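You operate a simulated robot arm through the tools that you are given. There is no shell and no other tool.

You are at the controls of a simulated robot arm. One attempt, no reset.

Task
Build up the tall housing: clean filter, blue seal ring, lid, then clamp it tight.

Only the result counts: the job must be done as asked and must still hold three seconds after the hand-in. Knocking over, shifting, dropping, spilling or breaking anything else fails it. A push-on lid holds only when it is set on centred and level and pressed home; a screw cap is set on level and turned clockwise until tight.

Robot
A 7-joint arm with a fingered hand, fixed in place. Base frame: the origin is on the floor under the middle of its stand, x ahead of it, y to its left, z up; the work surface is at about z = 0.9. Lengths are in m, angles in rad, forces in N, time in s.
With the tool pointing down near the work surface it reaches from about 0.38 to 0.86 m from the base axis. Its first joint turns from -2.496 to 2.496 rad. Payload 3 kg.
The TCP is the grasp point between the finger pads, 0.026 m short of the fingertips. In the tool frame z runs along the fingers and y along their closing line. The gripper opens to 0.148 m; its body begins 0.073 m behind the TCP. The gripper is a hand of 3 fingers: y runs from the thumb to the fingers, the wrist lies at [0, 0, -0.229] in the tool frame, and closing takes about 1.5 s.
Orientation is that of the tool frame in the base frame, as a unit quaternion [w, x, y, z]. With the fingers straight down and closing along the base's y, the tool's x points along the base's -x, its y along +y and its z along -z.

Tools
- The arm moves only by the tool nudge_tool. Its argument "commands" is a list of rows, each an object of numbers (a shift or turn left out is 0, a gripper value left out holds the last): "dx", "dy", "dz": the shift along the tool's x, y, z in units of 250 mm (1.0 is 250 mm); "rx", "ry", "rz": the turn, a rotation vector about the tool's x, y, z in units of 120 degrees (1.0 is 120 degrees). In form: [{"dx": .., "dy": .., "dz": .., "rx": .., "ry": .., "rz": ..}, ...]. A call has 1 to 20 rows; each row is the pose to reach, as a shift and turn from the pose commanded when the call began, along the tool's axes at that moment. "jaw" is the gripper command, from -1 (shut) to 1 (fully open), values between in proportion, set as the call begins (left out, the last holds). A call with a number of a shift or a turn outside -1 to 1 is refused whole. Rows are played at 5 a second. More than 0.05 m and 0.15 rad between two rows, or a gripper value outside its range, and nothing of the call is played. A pose out of reach is approached as far as the arm can. The call stops where the force on the tool passes 40 N (or 10 N more than at its start, if that is more) or the arm is blocked; 0.2 s more then pass. The fingers move at their own pace (about 0.153 m/s each) and stop on an object; they squeeze with about 31 N. The grip force told is the motor's: it shows also when the fingers shut on nothing. Time passes only in rows, and 0.2 s behind the last, so rows that repeat a pose let the fingers close. The reply holds the time, the measured pose of the TCP, the force on the tool along the base axes, the opening and the grip force, in the units named above and with some noise, with the torque about the TCP (base axes, N m) and any sound that the robot's microphone picked up.
- Cameras (640 x 400 px; columns grow to the right, rows downward): "scene" is fixed at [0.0523, 0.5026, 1.7775]; the picture's right is [-0.11, -0.99, 0.00], its down [-0.71, 0.08, -0.70] and it looks along [0.70, -0.08, -0.71] (base axes); focal length 341 px, centre (320, 200). "wrist" rides on the gripper at [0.068, -0.039, -0.09] in the tool frame; the picture's right is [0.50, 0.87, 0.00], its down [-0.66, 0.38, -0.65] and it looks along [-0.57, 0.33, 0.76] (tool axes); focal length 222 px, centre (320, 200). There is no depth. A picture from a camera that has moved, and an enlarged one, comes with that camera's place and axes in the base frame and with its lens.
- grab_frame(camera): a new picture of that camera. It takes no simulated time.
- move_column(by): slides the trunk up (or, below 0, down) by that many m; the arm rides with it, the base frame stays. It gives what a move gives, with no picture.
- curl_fingers(finger1, finger2, thumb_bend): sets how far each is bent, from 0 (flat) to 1 (curled in); at 0.3 the hand is open as for a grip, at 0.7 the pads meet at the TCP. One left out holds its place. A second passes; each finger stops where it meets its share of the squeeze, and holds until it gets a number again. A gripper value or a shape takes the hand back. It gives what a move gives, with no picture; readings hold the bend of each and the force on the fingers (four entries, about 0 where the hand has none), thumb and palm.
- hand_shape(shape): the hand has 3 fingers and takes this shape, open, in about a second: jaw (thumb against the fingers, like two jaws); tri (thumb and two fingers); tip (a fingertip pinch); poke (one finger out to press); point (the index stretched); flat (the hand flat); cup (the hand cupped); fist (a fist). The gripper value then closes the fingers along that shape, each until it touches; the sizes above hold for jaw. It gives what a move gives, with no picture.
- close_up(camera, box): a new picture of the part [left, top, right, bottom] of that camera's present view, enlarged. It takes no simulated time.
- close_job(): hands the job in; it is judged then, once.

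Nothing tells you positions but the pictures and the camera data. Unless the task says otherwise, let go and move clear before handing in.

The tools are called as name(argument=value, ...) on one line, values as JSON. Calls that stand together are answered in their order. nudge_tool: Moves the arm, as the interface text tells. Its arguments: {"type":"object","properties":{"commands":{"type":"array","items":{"type":"object","properties":{"dx":{"type":"number"},"dy":{"type":"number"},"dz":{"type":"number"},"rx":{"type":"number"},"ry":{"type":"number"},"rz":{"type":"number"}}}},"jaw":{"type":"number"}},"required":["commands"]} The other tools are called the same way: move_column (by) moves the trunk up or down; hand_shape (shape) gives the hand a shape; curl_fingers (finger1, finger2, thumb_bend) moves the fingers one by one; grab_frame (camera) takes a picture; close_up (camera, box) takes an enlarged picture of a part of a camera's view; close_job () hands the job in.

At the start:

```text
clock: 0.0
position: [0.6078, 0.4471, 1.3957]
tool_rot: [0.001, 0.0, 1.0, 0.0]
force: [0.3, -0.1, -0.5]
torque: [0.03, 0.02, -0.05]
grip_width: 0.1479
gripper_force: 0.1
shape: jaw
bend: [0.3, 0.3, 0.3]
finger forces: [0.1, 0.0, 0.0, 0.0, 0.0, 0.0]
trunk travel left (down, up): [-0.825, 0.065]
```

scene: 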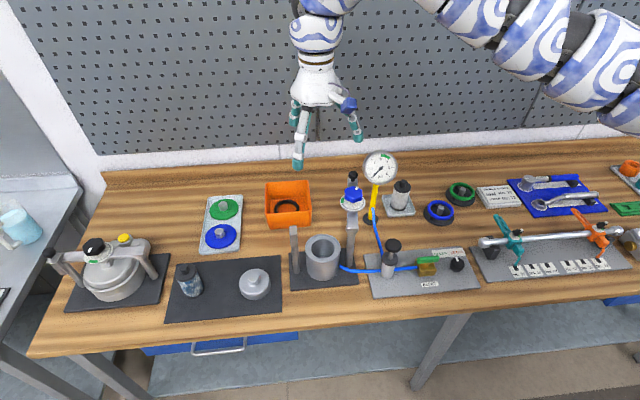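
wrist: 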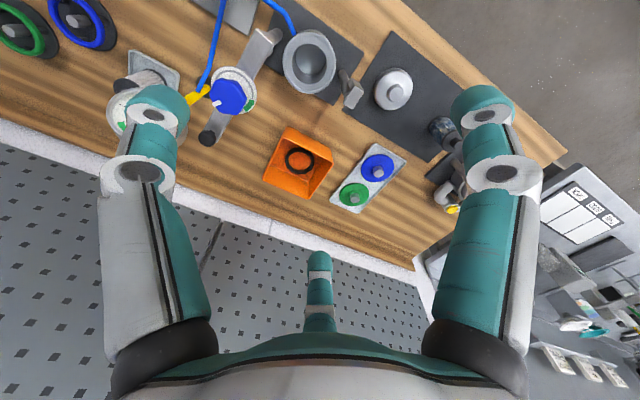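

I see a bench with a tall grey open housing at about the middle front (with a clamp arm on a post), a dark mat with a dirty-looking filter and a lid, a tray with knobbed discs, and an orange bin holding a ring. I'll look closer before moving.

close_up(camera="scene", box=[260, 160, 420, 300])

close_up(camera="scene", box=[150, 180, 310, 330])

close_up(camera="scene", box=[360, 160, 520, 300])

close_up(camera="scene", box=[40, 210, 200, 310])

close_up(camera="scene", box=[460, 150, 640, 290])

```text
2.86 times, centred on (340, 230) of scene
camera zoom: at [0.0523, 0.5026, 1.7775], right [-0.11, -0.99, 0.0], down [-0.71, 0.08, -0.7], along [0.7, -0.08, -0.71], focal length 974 px, centre (263, 114)
```

zoom: 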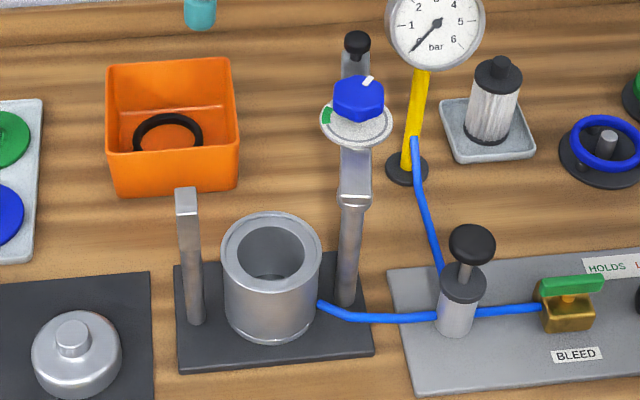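

```text
2.67 times, centred on (230, 255) of scene
camera zoom: at [0.0523, 0.5026, 1.7775], right [-0.11, -0.99, 0.0], down [-0.71, 0.08, -0.7], along [0.7, -0.08, -0.71], focal length 909 px, centre (560, 53)
```

zoom: 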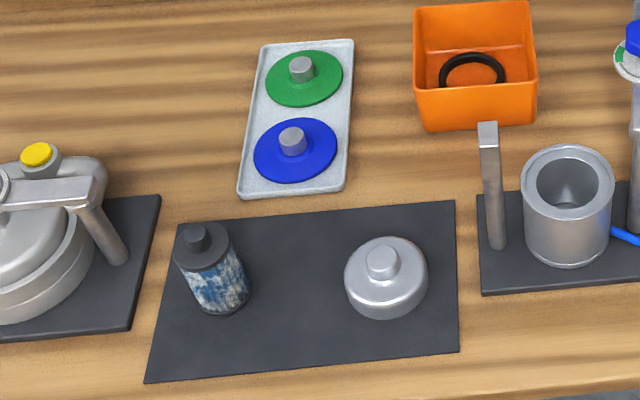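

```text
2.86 times, centred on (440, 230) of scene
camera zoom: at [0.0523, 0.5026, 1.7775], right [-0.11, -0.99, 0.0], down [-0.71, 0.08, -0.7], along [0.7, -0.08, -0.71], focal length 974 px, centre (-23, 114)
```

zoom: 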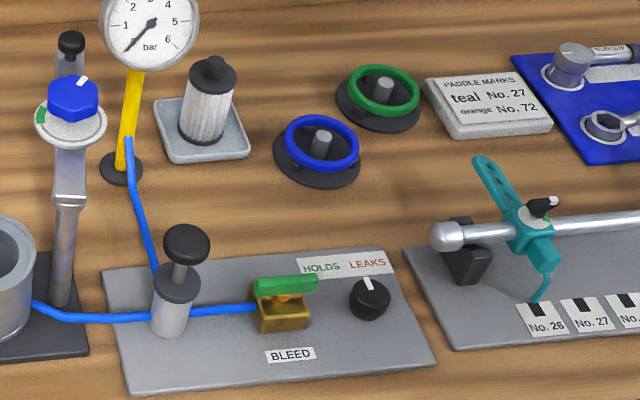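

```text
4.00 times, centred on (120, 260) of scene
camera zoom: at [0.0523, 0.5026, 1.7775], right [-0.11, -0.99, 0.0], down [-0.71, 0.08, -0.7], along [0.7, -0.08, -0.71], focal length 1363 px, centre (1120, -40)
```

zoom: 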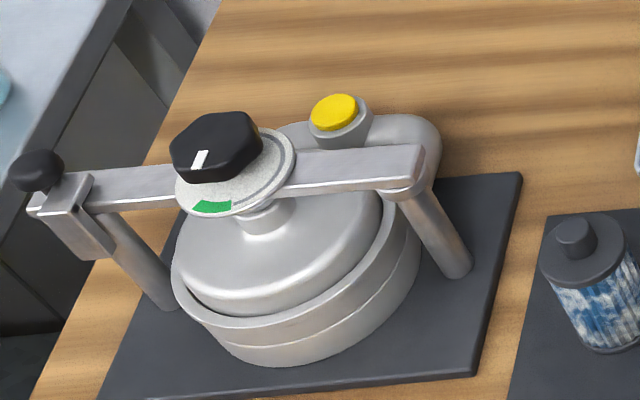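

```text
2.86 times, centred on (550, 220) of scene
camera zoom: at [0.0523, 0.5026, 1.7775], right [-0.11, -0.99, 0.0], down [-0.71, 0.08, -0.7], along [0.7, -0.08, -0.71], focal length 974 px, centre (-337, 143)
```

zoom: 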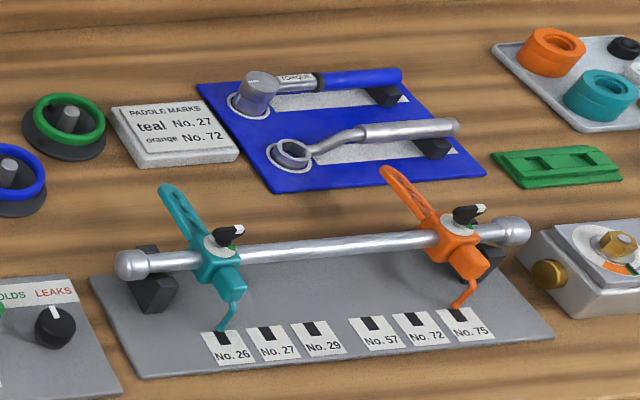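

The tall housing (rim near z≈1.03, about (0.61, 0.43)) has its clamp bridge swung open to the rear; the clean white filter is on the small tray at about (0.84, 0.13), the blue ring on a stand near (0.79, 0.0), the lid on the dark mat near (0.58, 0.63). I'll take closer looks with the wrist camera from here.

close_up(camera="wrist", box=[190, 0, 430, 150])

close_up(camera="wrist", box=[0, 0, 200, 130])

close_up(camera="scene", box=[330, 140, 410, 200])

close_up(camera="scene", box=[280, 220, 360, 300])

close_up(camera="scene", box=[380, 170, 480, 230])

```text
2.67 times, centred on (310, 75) of wrist
camera zoom: at [0.5406, 0.4078, 1.4863], right [-0.5, 0.87, 0.0], down [0.66, 0.38, 0.65], along [0.57, 0.33, -0.76], focal length 592 px, centre (347, 533)
```

zoom: 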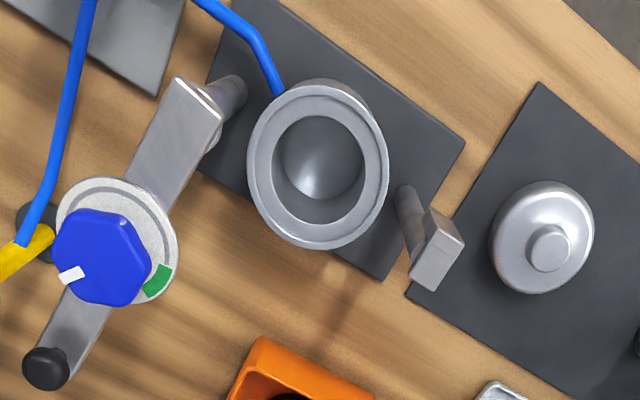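

```text
3.08 times, centred on (100, 65) of wrist
camera zoom: at [0.5406, 0.4078, 1.4863], right [-0.5, 0.87, 0.0], down [0.66, 0.38, 0.65], along [0.57, 0.33, -0.76], focal length 684 px, centre (997, 615)
```

zoom: 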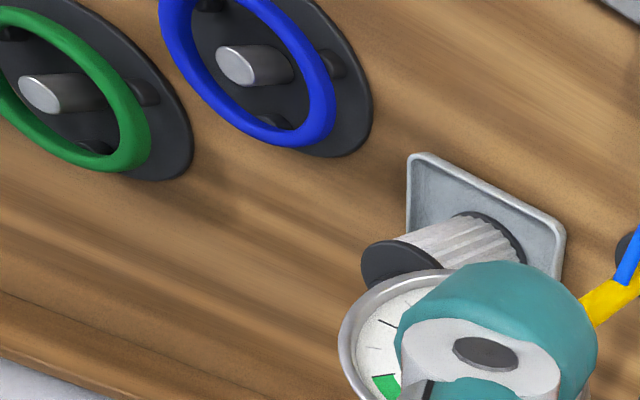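

```text
6.67 times, centred on (370, 170) of scene
camera zoom: at [0.0523, 0.5026, 1.7775], right [-0.11, -0.99, 0.0], down [-0.71, 0.08, -0.7], along [0.7, -0.08, -0.71], focal length 2272 px, centre (-13, 400)
```

zoom: 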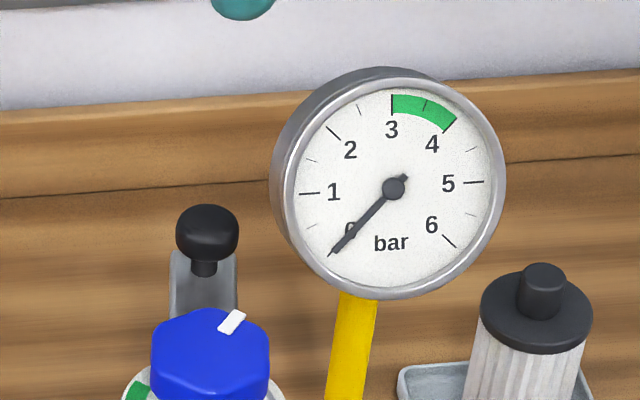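

```text
5.00 times, centred on (320, 260) of scene
camera zoom: at [0.0523, 0.5026, 1.7775], right [-0.11, -0.99, 0.0], down [-0.71, 0.08, -0.7], along [0.7, -0.08, -0.71], focal length 1704 px, centre (320, -100)
```

zoom: 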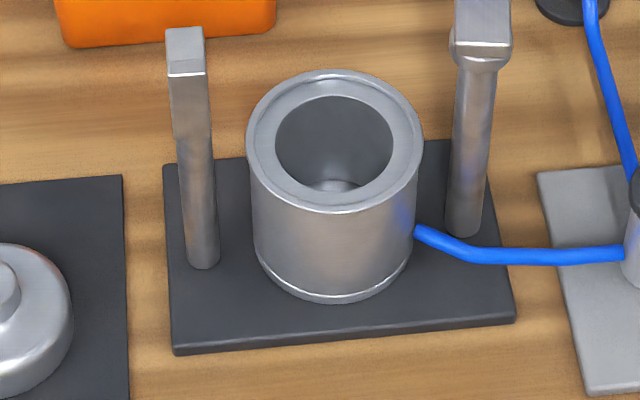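

```text
6.40 times, centred on (430, 200) of scene
camera zoom: at [0.0523, 0.5026, 1.7775], right [-0.11, -0.99, 0.0], down [-0.71, 0.08, -0.7], along [0.7, -0.08, -0.71], focal length 2181 px, centre (-384, 200)
```

zoom: 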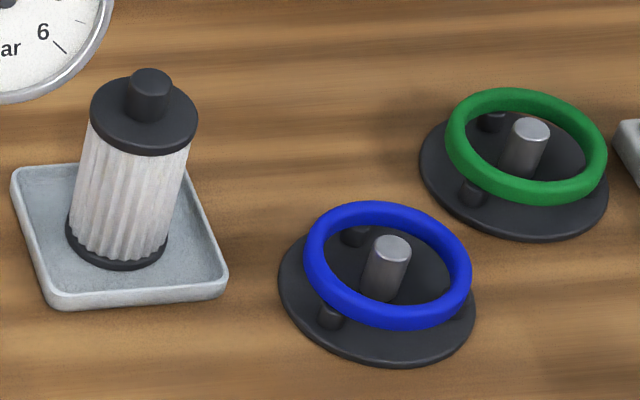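

The clamp bridge must swing about the right-hand post over the housing to the slotted left post, and its blue knob turned clockwise to the green mark. I'll move the hand back and lower to view the housing, bridge and catch post up close.

nudge_tool(commands=[{"dx": 0.126, "dy": -0.038, "dz": 0.117}, {"dx": 0.253, "dy": -0.075, "dz": 0.234}, {"dx": 0.379, "dy": -0.113, "dz": 0.35}, {"dx": 0.506, "dy": -0.15, "dz": 0.467}, {"dx": 0.632, "dy": -0.188, "dz": 0.584}])

grab_frame(camera="wrist")

```text
clock: 1.2
position: [0.513, 0.4163, 1.3089]
tool_rot: [0.0, 0.0, 1.0, 0.0]
force: [0.2, -0.3, 0.7]
torque: [-0.03, 0.03, -0.04]
grip_width: 0.1481
gripper_force: 0.0
shape: jaw
bend: [0.3, 0.3, 0.3]
finger forces: [0.0, 0.0, 0.0, 0.1, 0.0, 0.1]
out of reach, approached as far as the arm can: row 4, 5
trunk travel left (down, up): [-0.825, 0.065]
```

```text
taken
camera wrist: at [0.4463, 0.3794, 1.3992], right [-0.5, 0.87, 0.0], down [0.66, 0.38, 0.65], along [0.57, 0.33, -0.76], focal length 222 px, centre (320, 200)
```

wrist: 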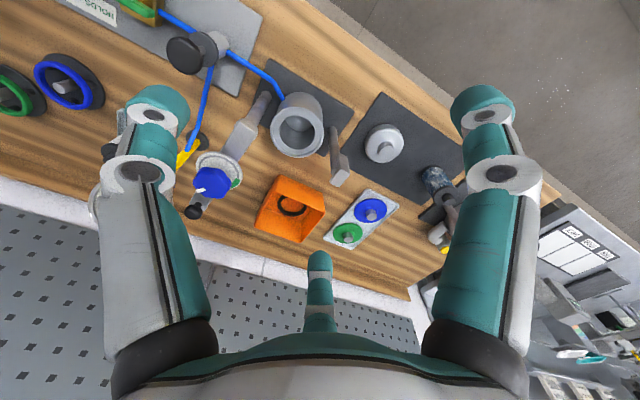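

The arm stopped short of the requested pose, but the housing area is now well in view. I'll enlarge it before moving on.

close_up(camera="wrist", box=[180, 60, 420, 210])

close_up(camera="wrist", box=[240, 70, 360, 200])

close_up(camera="wrist", box=[340, 100, 480, 220])

```text
2.67 times, centred on (300, 135) of wrist
camera zoom: at [0.4463, 0.3794, 1.3992], right [-0.5, 0.87, 0.0], down [0.66, 0.38, 0.65], along [0.57, 0.33, -0.76], focal length 592 px, centre (373, 373)
```

zoom: 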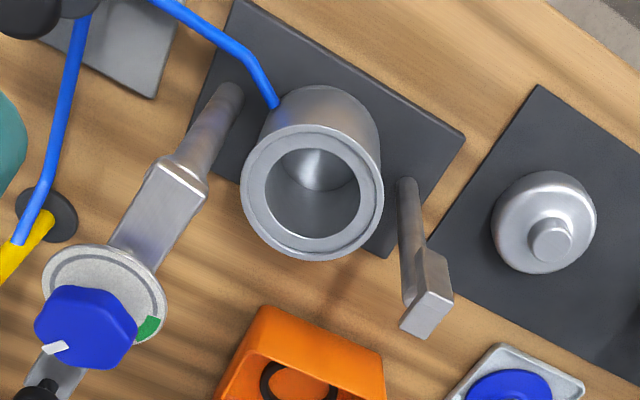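

```text
3.08 times, centred on (300, 135) of wrist
camera zoom: at [0.4463, 0.3794, 1.3992], right [-0.5, 0.87, 0.0], down [0.66, 0.38, 0.65], along [0.57, 0.33, -0.76], focal length 684 px, centre (382, 400)
```

zoom: 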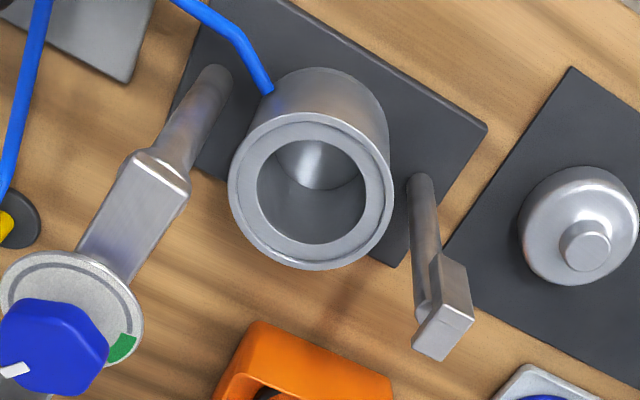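

```text
3.33 times, centred on (410, 160) of wrist
camera zoom: at [0.4463, 0.3794, 1.3992], right [-0.5, 0.87, 0.0], down [0.66, 0.38, 0.65], along [0.57, 0.33, -0.76], focal length 740 px, centre (20, 333)
```

zoom: 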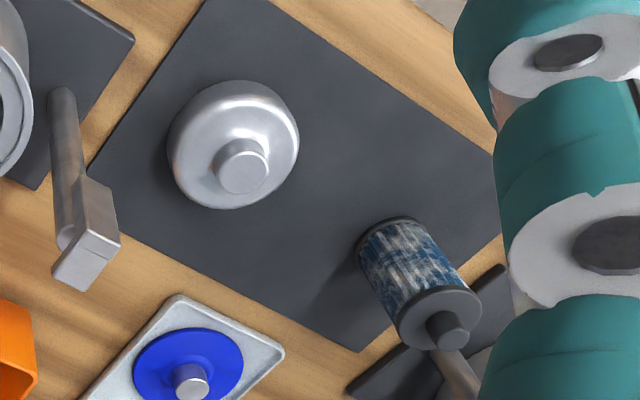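

The rim centre triangulates to about (0.620, 0.430, 1.003), bore about 65 mm; bridge pivots on the post at (0.62, 0.352) and points to the rear, gauge head is near (0.80, 0.24, 1.13). Next I'll move high over towards the clean filter and turn the hand a quarter so the wide side keeps off the gauge.

nudge_tool(commands=[{"dx": -0.08, "dy": -0.08, "dz": -0.05}, {"dx": -0.16, "dy": -0.16, "dz": -0.08}, {"dx": -0.25, "dy": -0.25, "dz": -0.08}, {"dx": -0.33, "dy": -0.33, "dz": -0.08}, {"dx": -0.41, "dy": -0.41, "dz": -0.08}, {"dx": -0.49, "dy": -0.49, "dz": -0.08}, {"dx": -0.57, "dy": -0.57, "dz": -0.08}, {"dx": -0.65, "dy": -0.65, "dz": -0.08}, {"dx": -0.73, "dy": -0.73, "dz": -0.08}, {"dx": -0.81, "dy": -0.81, "dz": -0.08}, {"dx": -0.89, "dy": -0.89, "dz": -0.08}, {"dx": -0.98, "dy": -0.98, "dz": -0.08}])

grab_frame(camera="wrist")

grab_frame(camera="scene")

```text
clock: 3.8
position: [0.7585, 0.1691, 1.3288]
tool_rot: [0.0, 0.0, 1.0, 0.0]
force: [-0.5, -0.1, 0.3]
torque: [0.01, 0.03, 0.01]
grip_width: 0.1478
gripper_force: 0.0
shape: jaw
bend: [0.3, 0.3, 0.3]
finger forces: [0.0, 0.1, 0.0, 0.0, 0.1, 0.0]
out of reach, approached as far as the arm can: row 1, 2, 3, 4, 5, 6, 7, 8, 9
trunk travel left (down, up): [-0.825, 0.065]
```

```text
taken
camera wrist: at [0.6916, 0.1319, 1.4201], right [-0.5, 0.87, 0.0], down [0.66, 0.38, 0.65], along [0.57, 0.33, -0.76], focal length 222 px, centre (320, 200)
```

wrist: 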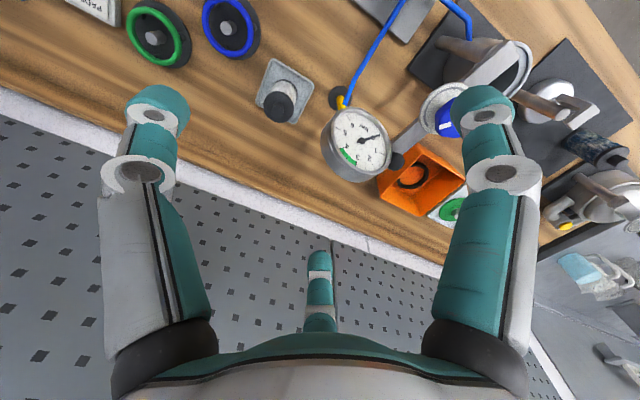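

```text
taken
```

scene: 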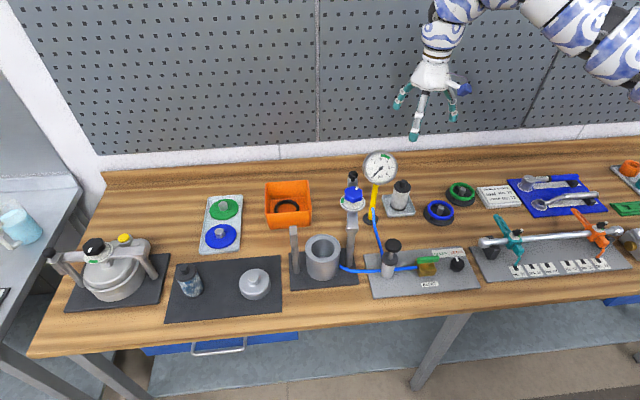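

Now the filter on its tray, the rings on their stands and the gauge are in clear view beneath the hand. I'll enlarge these for position fixes.

close_up(camera="wrist", box=[120, 0, 340, 140])

close_up(camera="wrist", box=[320, 20, 540, 230])

close_up(camera="scene", box=[380, 0, 480, 150])

```text
2.86 times, centred on (230, 70) of wrist
camera zoom: at [0.6916, 0.1319, 1.4201], right [-0.5, 0.87, 0.0], down [0.66, 0.38, 0.65], along [0.57, 0.33, -0.76], focal length 635 px, centre (577, 571)
```

zoom: 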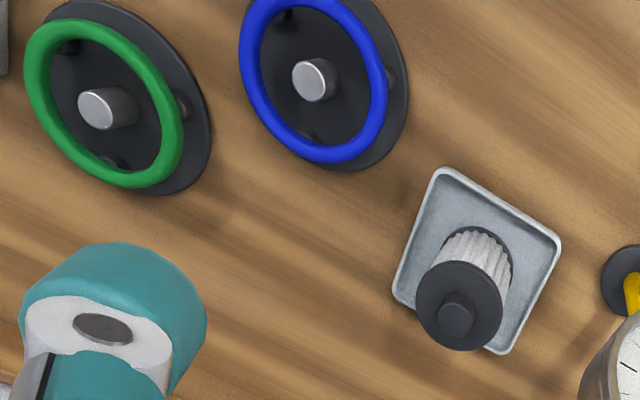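

```text
1.90 times, centred on (430, 125) of wrist
camera zoom: at [0.6916, 0.1319, 1.4201], right [-0.5, 0.87, 0.0], down [0.66, 0.38, 0.65], along [0.57, 0.33, -0.76], focal length 423 px, centre (110, 343)
```

zoom: 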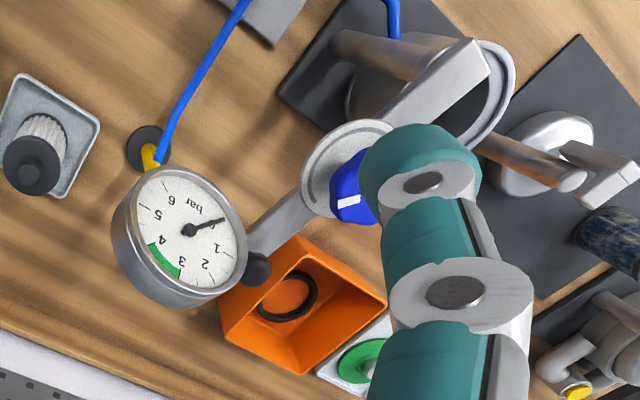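

```text
2.67 times, centred on (430, 75) of scene
camera zoom: at [0.0523, 0.5026, 1.7775], right [-0.11, -0.99, 0.0], down [-0.71, 0.08, -0.7], along [0.7, -0.08, -0.71], focal length 909 px, centre (27, 533)
```

zoom: 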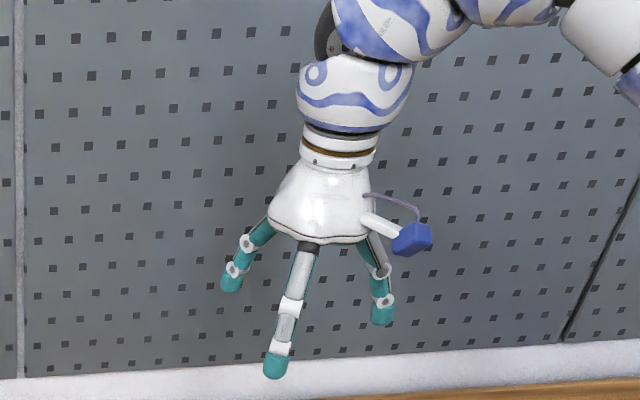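

The filter knob top triangulates to about (0.846, 0.136, 1.022). Before going in I'll get a better fix of the blue ring from this same spot.

close_up(camera="wrist", box=[190, 0, 290, 70])

close_up(camera="wrist", box=[240, 40, 340, 140])

```text
5.71 times, centred on (240, 35) of wrist
camera zoom: at [0.6916, 0.1319, 1.4201], right [-0.5, 0.87, 0.0], down [0.66, 0.38, 0.65], along [0.57, 0.33, -0.76], focal length 1269 px, centre (777, 1143)
```

zoom: 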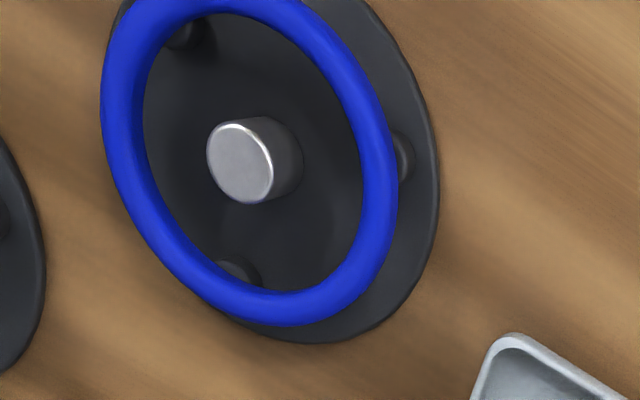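

```text
4.00 times, centred on (290, 90) of wrist
camera zoom: at [0.6916, 0.1319, 1.4201], right [-0.5, 0.87, 0.0], down [0.66, 0.38, 0.65], along [0.57, 0.33, -0.76], focal length 888 px, centre (440, 640)
```

zoom: 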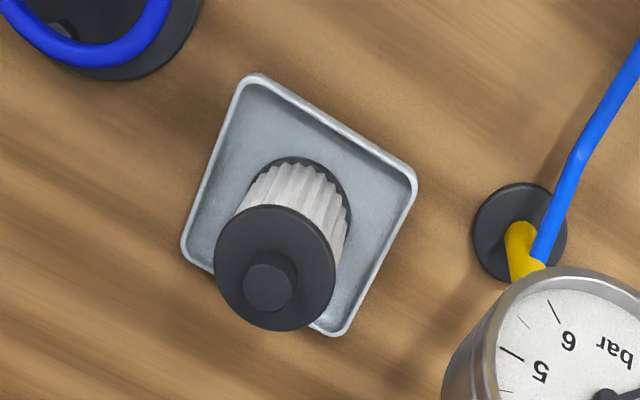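

Digits sit at 120° around the palm; turning the hand by about 43° puts a gap between digits toward the gauge. I'll do that while moving above the filter with the jaw partly closed.

nudge_tool(commands=[{"dx": -0.03, "dy": -0.03, "dz": 0.06, "rz": -0.06}, {"dx": -0.06, "dy": -0.06, "dz": 0.12, "rz": -0.12}, {"dx": -0.09, "dy": -0.09, "dz": 0.18, "rz": -0.18}, {"dx": -0.12, "dy": -0.12, "dz": 0.24, "rz": -0.24}, {"dx": -0.14, "dy": -0.15, "dz": 0.29, "rz": -0.3}, {"dx": -0.166, "dy": -0.18, "dz": 0.34, "rz": -0.358}], jaw=-0.2)

grab_frame(camera="wrist")

grab_frame(camera="scene")

```text
clock: 5.2
position: [0.7997, 0.1269, 1.2432]
tool_rot: [0.0, -0.367, 0.93, 0.0]
force: [0.0, 0.1, -0.2]
torque: [-0.02, -0.04, -0.02]
grip_width: 0.0595
gripper_force: 0.0
shape: jaw
bend: [0.77, 0.77, 0.7]
finger forces: [0.0, 0.1, 0.0, 0.1, 0.0, 0.0]
trunk travel left (down, up): [-0.825, 0.065]
```

```text
taken
camera wrist: at [0.7779, 0.0537, 1.3342], right [-0.96, 0.29, 0.0], down [0.22, 0.72, 0.65], along [0.19, 0.63, -0.76], focal length 222 px, centre (320, 200)
```

wrist: 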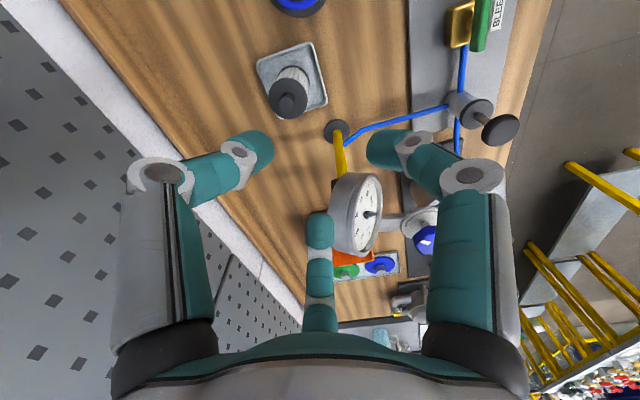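

```text
taken
```

scene: 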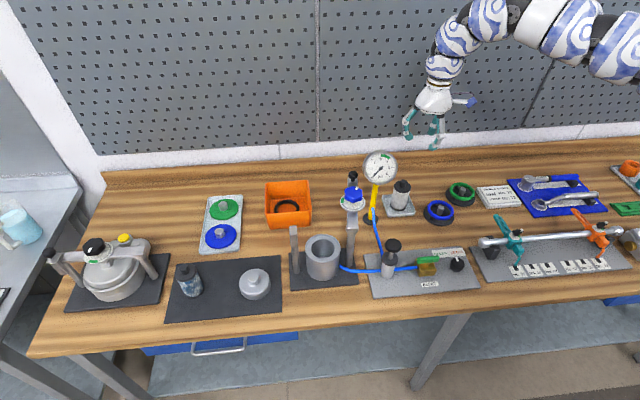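

The hand is above the filter with the digits half-curled. I'll test how the "tri" and "tip" shapes look here in free air before choosing a grip.

hand_shape(shape="tri")

grab_frame(camera="wrist")

hand_shape(shape="tip")

grab_frame(camera="wrist")

```text
clock: 6.1
position: [0.8004, 0.1278, 1.2447]
tool_rot: [-0.001, -0.365, 0.931, 0.0]
force: [1.3, -0.6, 0.0]
torque: [-0.02, -0.02, 0.0]
grip_width: 0.1479
gripper_force: 0.0
shape: tri
bend: [0.3, 0.3, 0.3]
finger forces: [0.1, 0.0, 0.0, 0.0, 0.0, 0.1]
trunk travel left (down, up): [-0.825, 0.065]
```

```text
taken
camera wrist: at [0.7775, 0.0536, 1.3344], right [-0.96, 0.29, 0.0], down [0.22, 0.72, 0.65], along [0.19, 0.63, -0.76], focal length 222 px, centre (320, 200)
```

wrist: 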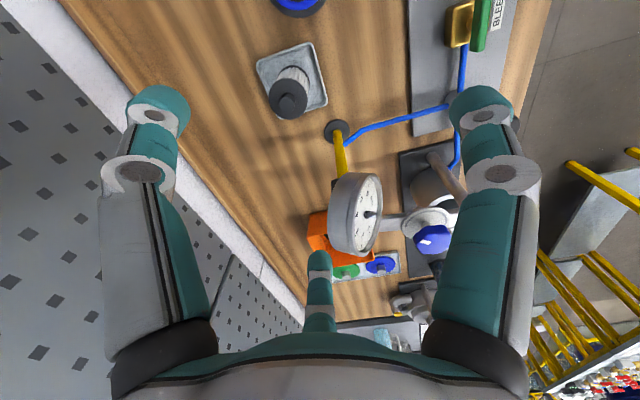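

```text
clock: 7.0
position: [0.7998, 0.1282, 1.2438]
tool_rot: [0.0, -0.366, 0.931, 0.0]
force: [-0.7, 0.2, -0.5]
torque: [-0.01, 0.01, 0.06]
grip_width: 0.1481
gripper_force: 0.2
shape: tip
bend: [0.3, 0.3, 0.3]
finger forces: [0.1, 0.0, 0.0, 0.1, 0.0, 0.0]
trunk travel left (down, up): [-0.825, 0.065]
```

```text
taken
camera wrist: at [0.7775, 0.0536, 1.3345], right [-0.96, 0.29, 0.0], down [0.22, 0.72, 0.65], along [0.19, 0.63, -0.76], focal length 222 px, centre (320, 200)
```

wrist: 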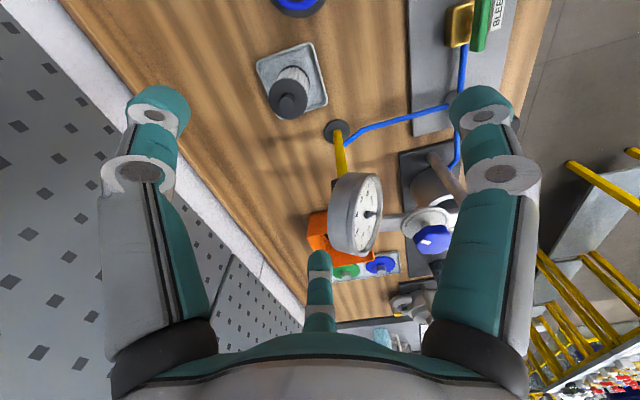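

All shapes look alike when open, so I'll close "tip" fully in the air to see where the fingertips meet, then reopen.

nudge_tool(commands=[{"dx": 0}, {"dx": 0}, {"dx": 0}, {"dx": 0}, {"dx": 0}, {"dx": 0}], jaw=-0.75)

grab_frame(camera="wrist")

hand_shape(shape="jaw")

nudge_tool(commands=[{"dx": 0}, {"dx": 0}, {"dx": 0}, {"dx": 0}, {"dx": 0}, {"dx": 0}], jaw=-0.75)

grab_frame(camera="wrist")

close_up(camera="scene", box=[380, 60, 490, 160])

```text
clock: 8.4
position: [0.7996, 0.127, 1.2432]
tool_rot: [0.0, -0.367, 0.93, 0.0]
force: [0.0, -0.6, 0.8]
torque: [0.01, 0.01, 0.0]
grip_width: 0.0187
gripper_force: 0.0
shape: tip
bend: [0.74, 0.74, 0.7]
finger forces: [0.0, 0.0, 0.1, 0.1, 0.0, 0.0]
trunk travel left (down, up): [-0.825, 0.065]
```

```text
taken
camera wrist: at [0.7776, 0.0535, 1.3344], right [-0.96, 0.29, 0.0], down [0.22, 0.72, 0.65], along [0.19, 0.63, -0.76], focal length 222 px, centre (320, 200)
```

wrist: 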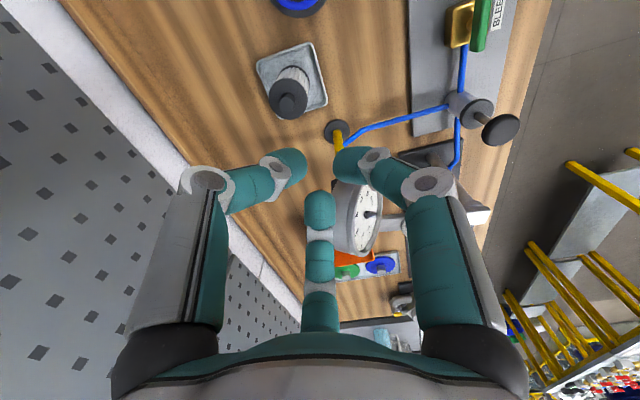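

```text
clock: 9.3
position: [0.8006, 0.1267, 1.2437]
tool_rot: [0.0, -0.367, 0.93, 0.001]
force: [0.4, -0.4, 0.0]
torque: [0.0, 0.0, -0.01]
grip_width: 0.1479
gripper_force: 0.1
shape: jaw
bend: [0.3, 0.3, 0.3]
finger forces: [0.1, 0.0, 0.0, 0.0, 0.0, 0.0]
trunk travel left (down, up): [-0.825, 0.065]
```

```text
clock: 10.7
position: [0.8007, 0.1265, 1.2429]
tool_rot: [0.0, -0.367, 0.93, 0.0]
force: [0.2, 0.2, 0.3]
torque: [-0.02, -0.02, 0.0]
grip_width: 0.0188
gripper_force: 0.0
shape: jaw
bend: [0.74, 0.74, 0.7]
finger forces: [0.0, 0.0, 0.0, 0.0, 0.1, 0.1]
trunk travel left (down, up): [-0.825, 0.065]
```

```text
taken
camera wrist: at [0.7776, 0.0535, 1.3343], right [-0.96, 0.29, 0.0], down [0.22, 0.72, 0.65], along [0.19, 0.63, -0.76], focal length 222 px, centre (320, 200)
```

wrist: 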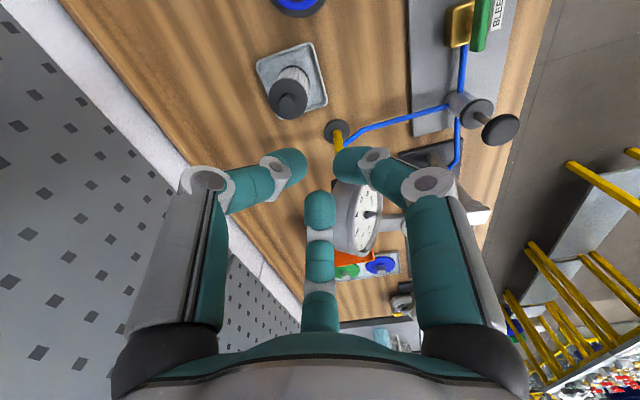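

```text
4.00 times, centred on (435, 110) of scene
camera zoom: at [0.0523, 0.5026, 1.7775], right [-0.11, -0.99, 0.0], down [-0.71, 0.08, -0.7], along [0.7, -0.08, -0.71], focal length 1363 px, centre (-140, 560)
```

zoom: 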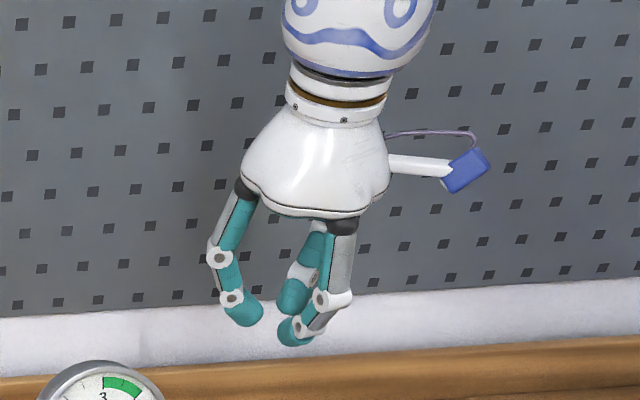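

The three digits close centrically on the tool axis in every shape, with tips about 2 cm below the TCP when nearly shut. I'll go over the filter knob at about (0.85, 0.136) with a narrow opening and come down to z≈1.10 for a close check.

nudge_tool(commands=[{"dx": -0.168, "dy": -0.107, "dz": 0.0}, {"dx": -0.168, "dy": -0.107, "dz": 0.15}, {"dx": -0.168, "dy": -0.107, "dz": 0.3}, {"dx": -0.168, "dy": -0.107, "dz": 0.45}, {"dx": -0.168, "dy": -0.107, "dz": 0.56}], jaw=-0.2)

grab_frame(camera="wrist")

close_up(camera="scene", box=[350, 110, 460, 220])

```text
clock: 11.9
position: [0.8489, 0.1346, 1.1031]
tool_rot: [-0.001, -0.365, 0.931, 0.001]
force: [0.4, 0.0, 0.3]
torque: [0.04, -0.02, 0.0]
grip_width: 0.0591
gripper_force: 0.0
shape: jaw
bend: [0.77, 0.77, 0.7]
finger forces: [0.1, 0.1, 0.0, 0.0, 0.1, 0.0]
trunk travel left (down, up): [-0.825, 0.065]
```

```text
taken
camera wrist: at [0.8269, 0.0618, 1.1927], right [-0.96, 0.29, 0.0], down [0.22, 0.72, 0.65], along [0.19, 0.63, -0.76], focal length 222 px, centre (320, 200)
```

wrist: 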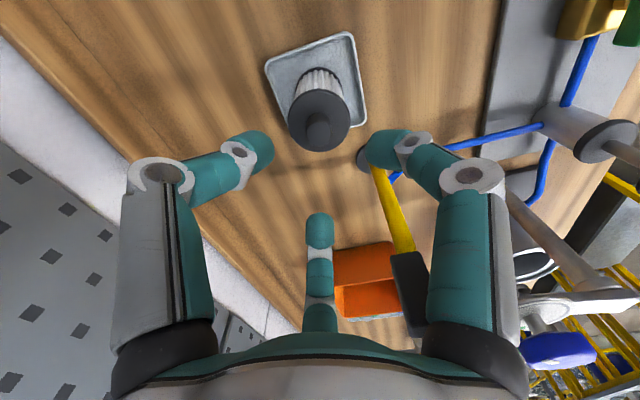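

```text
3.64 times, centred on (405, 165) of scene
camera zoom: at [0.0523, 0.5026, 1.7775], right [-0.11, -0.99, 0.0], down [-0.71, 0.08, -0.7], along [0.7, -0.08, -0.71], focal length 1239 px, centre (11, 327)
```

zoom: 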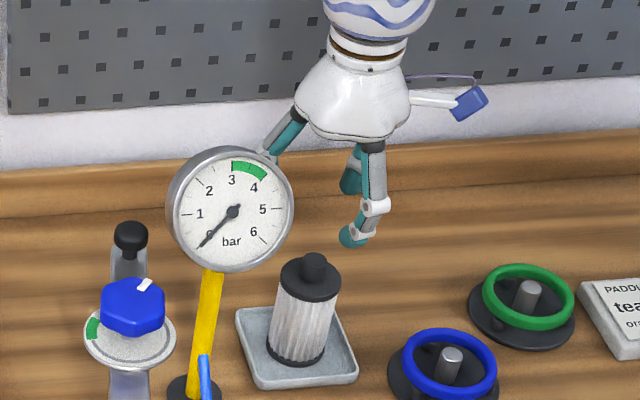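

The filter cap and its knob are right below the grasp axis. I'll zoom in to refine the knob centre before descending.

close_up(camera="wrist", box=[260, 60, 380, 160])

close_up(camera="scene", box=[380, 170, 420, 220])

```text
4.00 times, centred on (320, 110) of wrist
camera zoom: at [0.8269, 0.0618, 1.1927], right [-0.96, 0.29, 0.0], down [0.22, 0.72, 0.65], along [0.19, 0.63, -0.76], focal length 888 px, centre (320, 560)
```

zoom: 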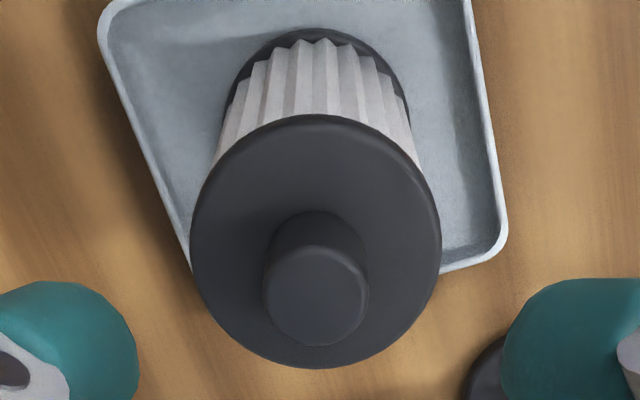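

```text
8.00 times, centred on (400, 195) of scene
camera zoom: at [0.0523, 0.5026, 1.7775], right [-0.11, -0.99, 0.0], down [-0.71, 0.08, -0.7], along [0.7, -0.08, -0.71], focal length 2727 px, centre (-320, 240)
```

zoom: 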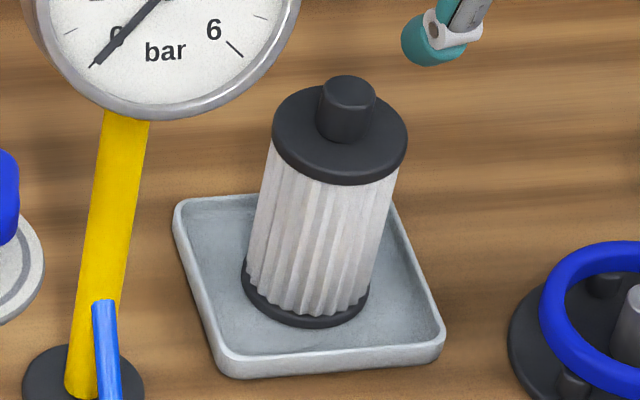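

The knob top is at about (0.850, 0.136, 1.019). I'll descend so the fingertips straddle the knob just above the cap.

nudge_tool(commands=[{"dx": -0.007, "dy": 0.002, "dz": 0.12}, {"dx": -0.007, "dy": 0.002, "dz": 0.24}, {"dx": -0.007, "dy": 0.002, "dz": 0.3}])

grab_frame(camera="wrist")

close_up(camera="scene", box=[360, 130, 440, 220])

```text
clock: 12.7
position: [0.8469, 0.1371, 1.0286]
tool_rot: [0.0, -0.367, 0.93, 0.001]
force: [-0.6, -1.2, -0.5]
torque: [0.03, -0.04, 0.0]
grip_width: 0.0592
gripper_force: 0.1
shape: jaw
bend: [0.77, 0.77, 0.7]
finger forces: [0.1, 0.0, 0.0, 0.1, 0.0, 0.0]
out of reach, approached as far as the arm can: row 3
trunk travel left (down, up): [-0.825, 0.065]
```

```text
taken
camera wrist: at [0.8253, 0.0633, 1.1191], right [-0.96, 0.29, 0.0], down [0.22, 0.72, 0.66], along [0.19, 0.63, -0.76], focal length 222 px, centre (320, 200)
```

wrist: 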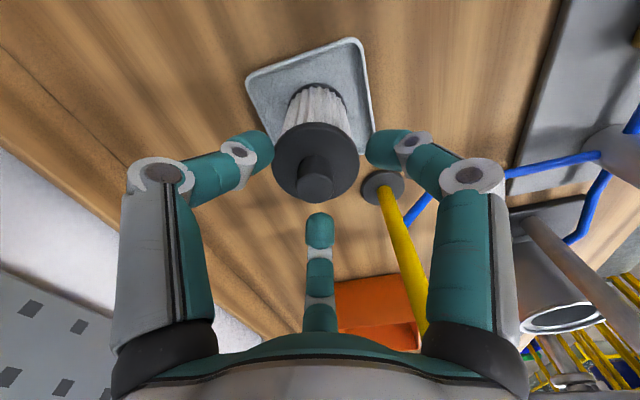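

```text
4.44 times, centred on (400, 175) of scene
camera zoom: at [0.0523, 0.5026, 1.7775], right [-0.11, -0.99, 0.0], down [-0.71, 0.08, -0.7], along [0.7, -0.08, -0.71], focal length 1515 px, centre (-36, 311)
```

zoom: 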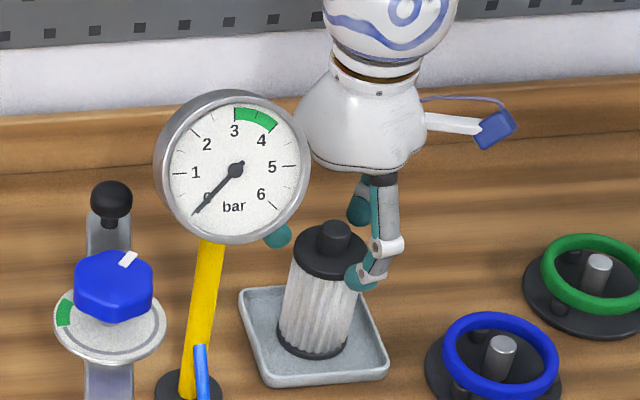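

The reach limit is about at z=1.029 here; the knob is between the digits but I want the tips a few mm lower. I'll lower the trunk slightly.

move_column(by=-0.006)

close_up(camera="wrist", box=[220, 90, 420, 250])

close_up(camera="scene", box=[385, 160, 435, 210])

```text
clock: 13.2
position: [0.8474, 0.1361, 1.0239]
tool_rot: [0.0, -0.367, 0.93, 0.0]
force: [0.1, 0.9, -1.1]
torque: [-0.02, 0.03, -0.01]
grip_width: 0.0593
gripper_force: 0.1
shape: jaw
bend: [0.77, 0.77, 0.7]
finger forces: [0.0, 0.0, 0.1, 0.0, 0.0, 0.1]
trunk travel left (down, up): [-0.819, 0.071]
```

```text
2.50 times, centred on (320, 170) of wrist
camera zoom: at [0.8254, 0.0631, 1.1142], right [-0.96, 0.29, 0.0], down [0.22, 0.72, 0.65], along [0.19, 0.63, -0.76], focal length 555 px, centre (320, 275)
```

zoom: 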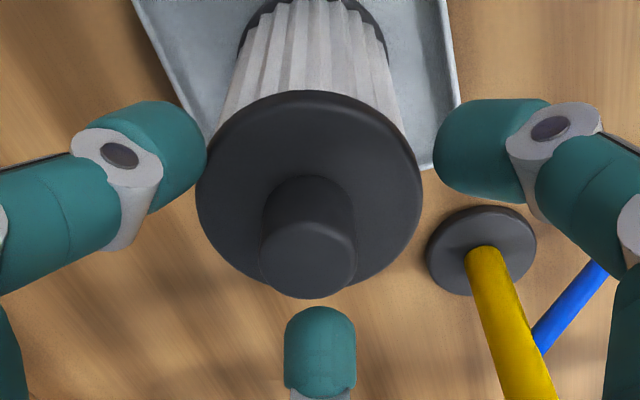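

```text
8.00 times, centred on (410, 185) of scene
camera zoom: at [0.0523, 0.5026, 1.7775], right [-0.11, -0.99, 0.0], down [-0.71, 0.08, -0.7], along [0.7, -0.08, -0.71], focal length 2727 px, centre (-400, 320)
```

zoom: 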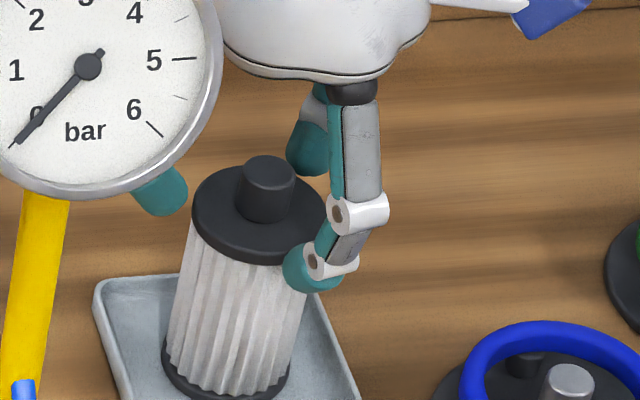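

The knob sits centred between the tips; I'll raise 3 mm so the tips stay off the cap, and close in steps.

move_column(by=0.003)

nudge_tool(commands=[{"dx": 0}, {"dx": 0}, {"dx": 0}], jaw=-0.5)

close_up(camera="wrist", box=[220, 90, 420, 250])

close_up(camera="scene", box=[385, 160, 435, 210])

```text
clock: 13.8
position: [0.8471, 0.1365, 1.0264]
tool_rot: [0.0, -0.366, 0.93, 0.0]
force: [0.1, 0.1, 0.1]
torque: [-0.03, -0.01, -0.03]
grip_width: 0.0593
gripper_force: 0.0
shape: jaw
bend: [0.77, 0.77, 0.7]
finger forces: [0.1, 0.0, 0.0, 0.0, 0.0, 0.0]
trunk travel left (down, up): [-0.822, 0.068]
```

```text
clock: 14.6
position: [0.8474, 0.1369, 1.0263]
tool_rot: [-0.001, -0.367, 0.93, 0.0]
force: [0.8, 0.2, 3.5]
torque: [-0.04, -0.09, 0.02]
grip_width: 0.0388
gripper_force: 30.9
shape: jaw
bend: [0.76, 0.76, 0.7]
finger forces: [26.1, 26.8, 0.1, 0.0, 27.5, 0.1]
trunk travel left (down, up): [-0.822, 0.068]
```

```text
2.50 times, centred on (320, 170) of wrist
camera zoom: at [0.8255, 0.0627, 1.1174], right [-0.96, 0.29, 0.0], down [0.22, 0.72, 0.65], along [0.19, 0.63, -0.76], focal length 555 px, centre (320, 275)
```

zoom: 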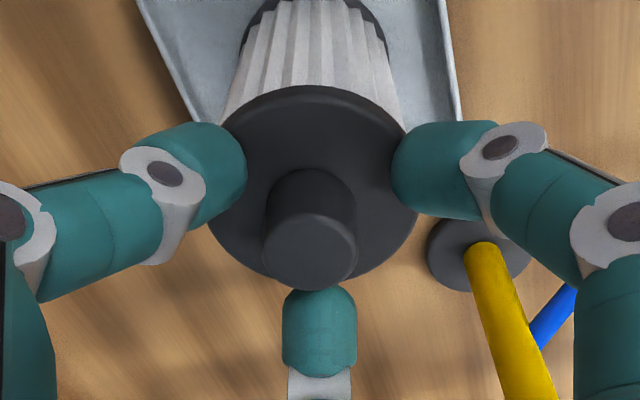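

```text
8.00 times, centred on (410, 185) of scene
camera zoom: at [0.0523, 0.5026, 1.7775], right [-0.11, -0.99, 0.0], down [-0.71, 0.08, -0.7], along [0.7, -0.08, -0.71], focal length 2727 px, centre (-400, 320)
```

zoom: 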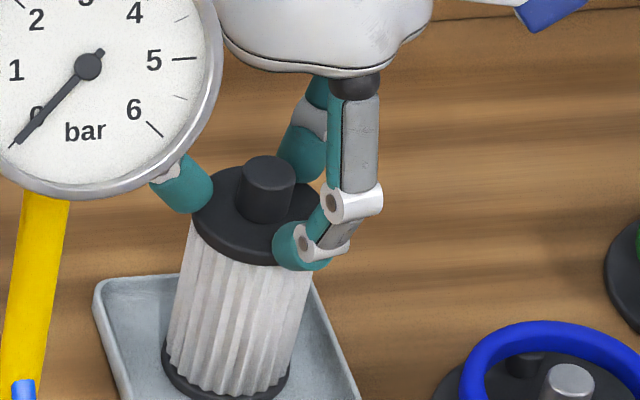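

All three digits report contact at 39 mm, wider than the knob (~23 mm), so the tips are probably bearing on the cap's top edge. I'll open a little, raise 6 mm and close again on the knob itself.

nudge_tool(commands=[{"dx": 0}, {"dz": -0.024}, {"dz": -0.024}], jaw=-0.3)

nudge_tool(commands=[{"dx": 0}, {"dx": 0}, {"dx": 0}, {"dx": 0}], jaw=-0.8)

close_up(camera="wrist", box=[220, 90, 420, 250])

close_up(camera="scene", box=[385, 160, 435, 210])

```text
clock: 15.4
position: [0.8477, 0.1363, 1.0324]
tool_rot: [0.0, -0.365, 0.931, 0.0]
force: [0.7, 0.4, 0.6]
torque: [-0.02, 0.0, -0.02]
grip_width: 0.0517
gripper_force: 0.1
shape: jaw
bend: [0.77, 0.77, 0.7]
finger forces: [0.0, 0.0, 0.0, 0.0, 0.1, 0.0]
trunk travel left (down, up): [-0.822, 0.068]
```

```text
clock: 16.4
position: [0.8466, 0.1371, 1.0325]
tool_rot: [0.001, -0.365, 0.931, -0.001]
force: [0.4, -1.5, 0.4]
torque: [-0.01, 0.0, 0.02]
grip_width: 0.0158
gripper_force: 0.1
shape: jaw
bend: [0.73, 0.73, 0.7]
finger forces: [1.5, 1.1, 0.0, 0.1, 1.9, 0.1]
trunk travel left (down, up): [-0.822, 0.068]
```

```text
2.50 times, centred on (320, 170) of wrist
camera zoom: at [0.8251, 0.0627, 1.1231], right [-0.96, 0.29, 0.0], down [0.22, 0.72, 0.65], along [0.19, 0.63, -0.76], focal length 555 px, centre (320, 275)
```

zoom: 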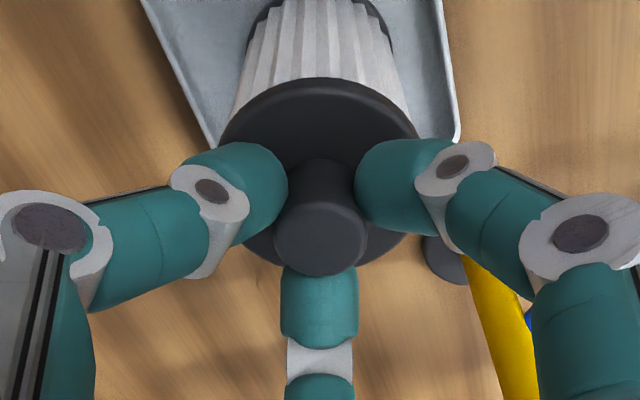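

```text
8.00 times, centred on (410, 185) of scene
camera zoom: at [0.0523, 0.5026, 1.7775], right [-0.11, -0.99, 0.0], down [-0.71, 0.08, -0.7], along [0.7, -0.08, -0.71], focal length 2727 px, centre (-400, 320)
```

zoom: 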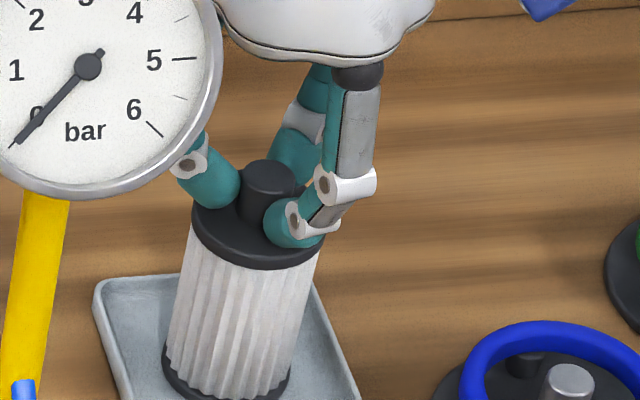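

Now the tips meet the knob itself with light contact. I'll squeeze firmly and then check the grip.

nudge_tool(commands=[{"dx": 0}, {"dx": 0}, {"dx": 0}, {"dx": 0}], jaw=-1)

close_up(camera="wrist", box=[220, 90, 420, 250])

close_up(camera="scene", box=[385, 160, 435, 210])

```text
clock: 17.4
position: [0.8484, 0.1357, 1.0317]
tool_rot: [0.0, -0.365, 0.931, 0.001]
force: [0.2, -0.2, 1.1]
torque: [0.01, 0.01, 0.03]
grip_width: 0.0154
gripper_force: 30.7
shape: jaw
bend: [0.73, 0.73, 0.7]
finger forces: [28.1, 27.4, 0.0, 0.0, 28.0, 0.0]
trunk travel left (down, up): [-0.822, 0.068]
```

```text
2.50 times, centred on (320, 170) of wrist
camera zoom: at [0.8252, 0.0628, 1.1229], right [-0.96, 0.29, 0.0], down [0.22, 0.72, 0.65], along [0.19, 0.63, -0.76], focal length 555 px, centre (320, 275)
```

zoom: 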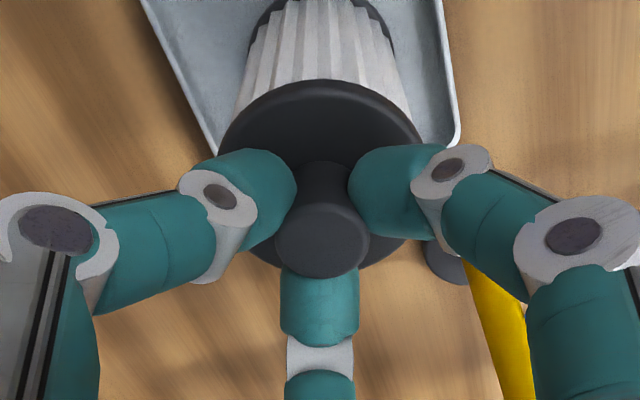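

```text
8.00 times, centred on (410, 185) of scene
camera zoom: at [0.0523, 0.5026, 1.7775], right [-0.11, -0.99, 0.0], down [-0.71, 0.08, -0.7], along [0.7, -0.08, -0.71], focal length 2727 px, centre (-400, 320)
```

zoom: 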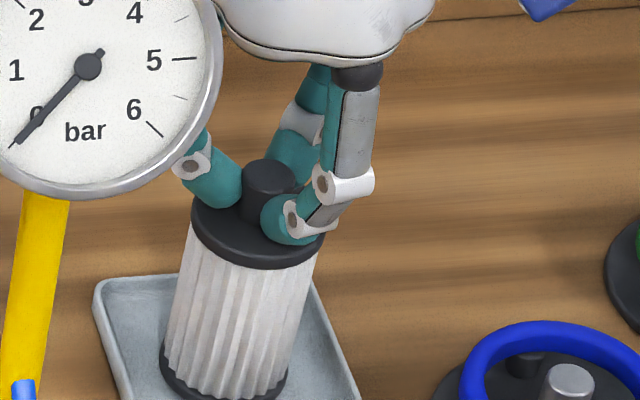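

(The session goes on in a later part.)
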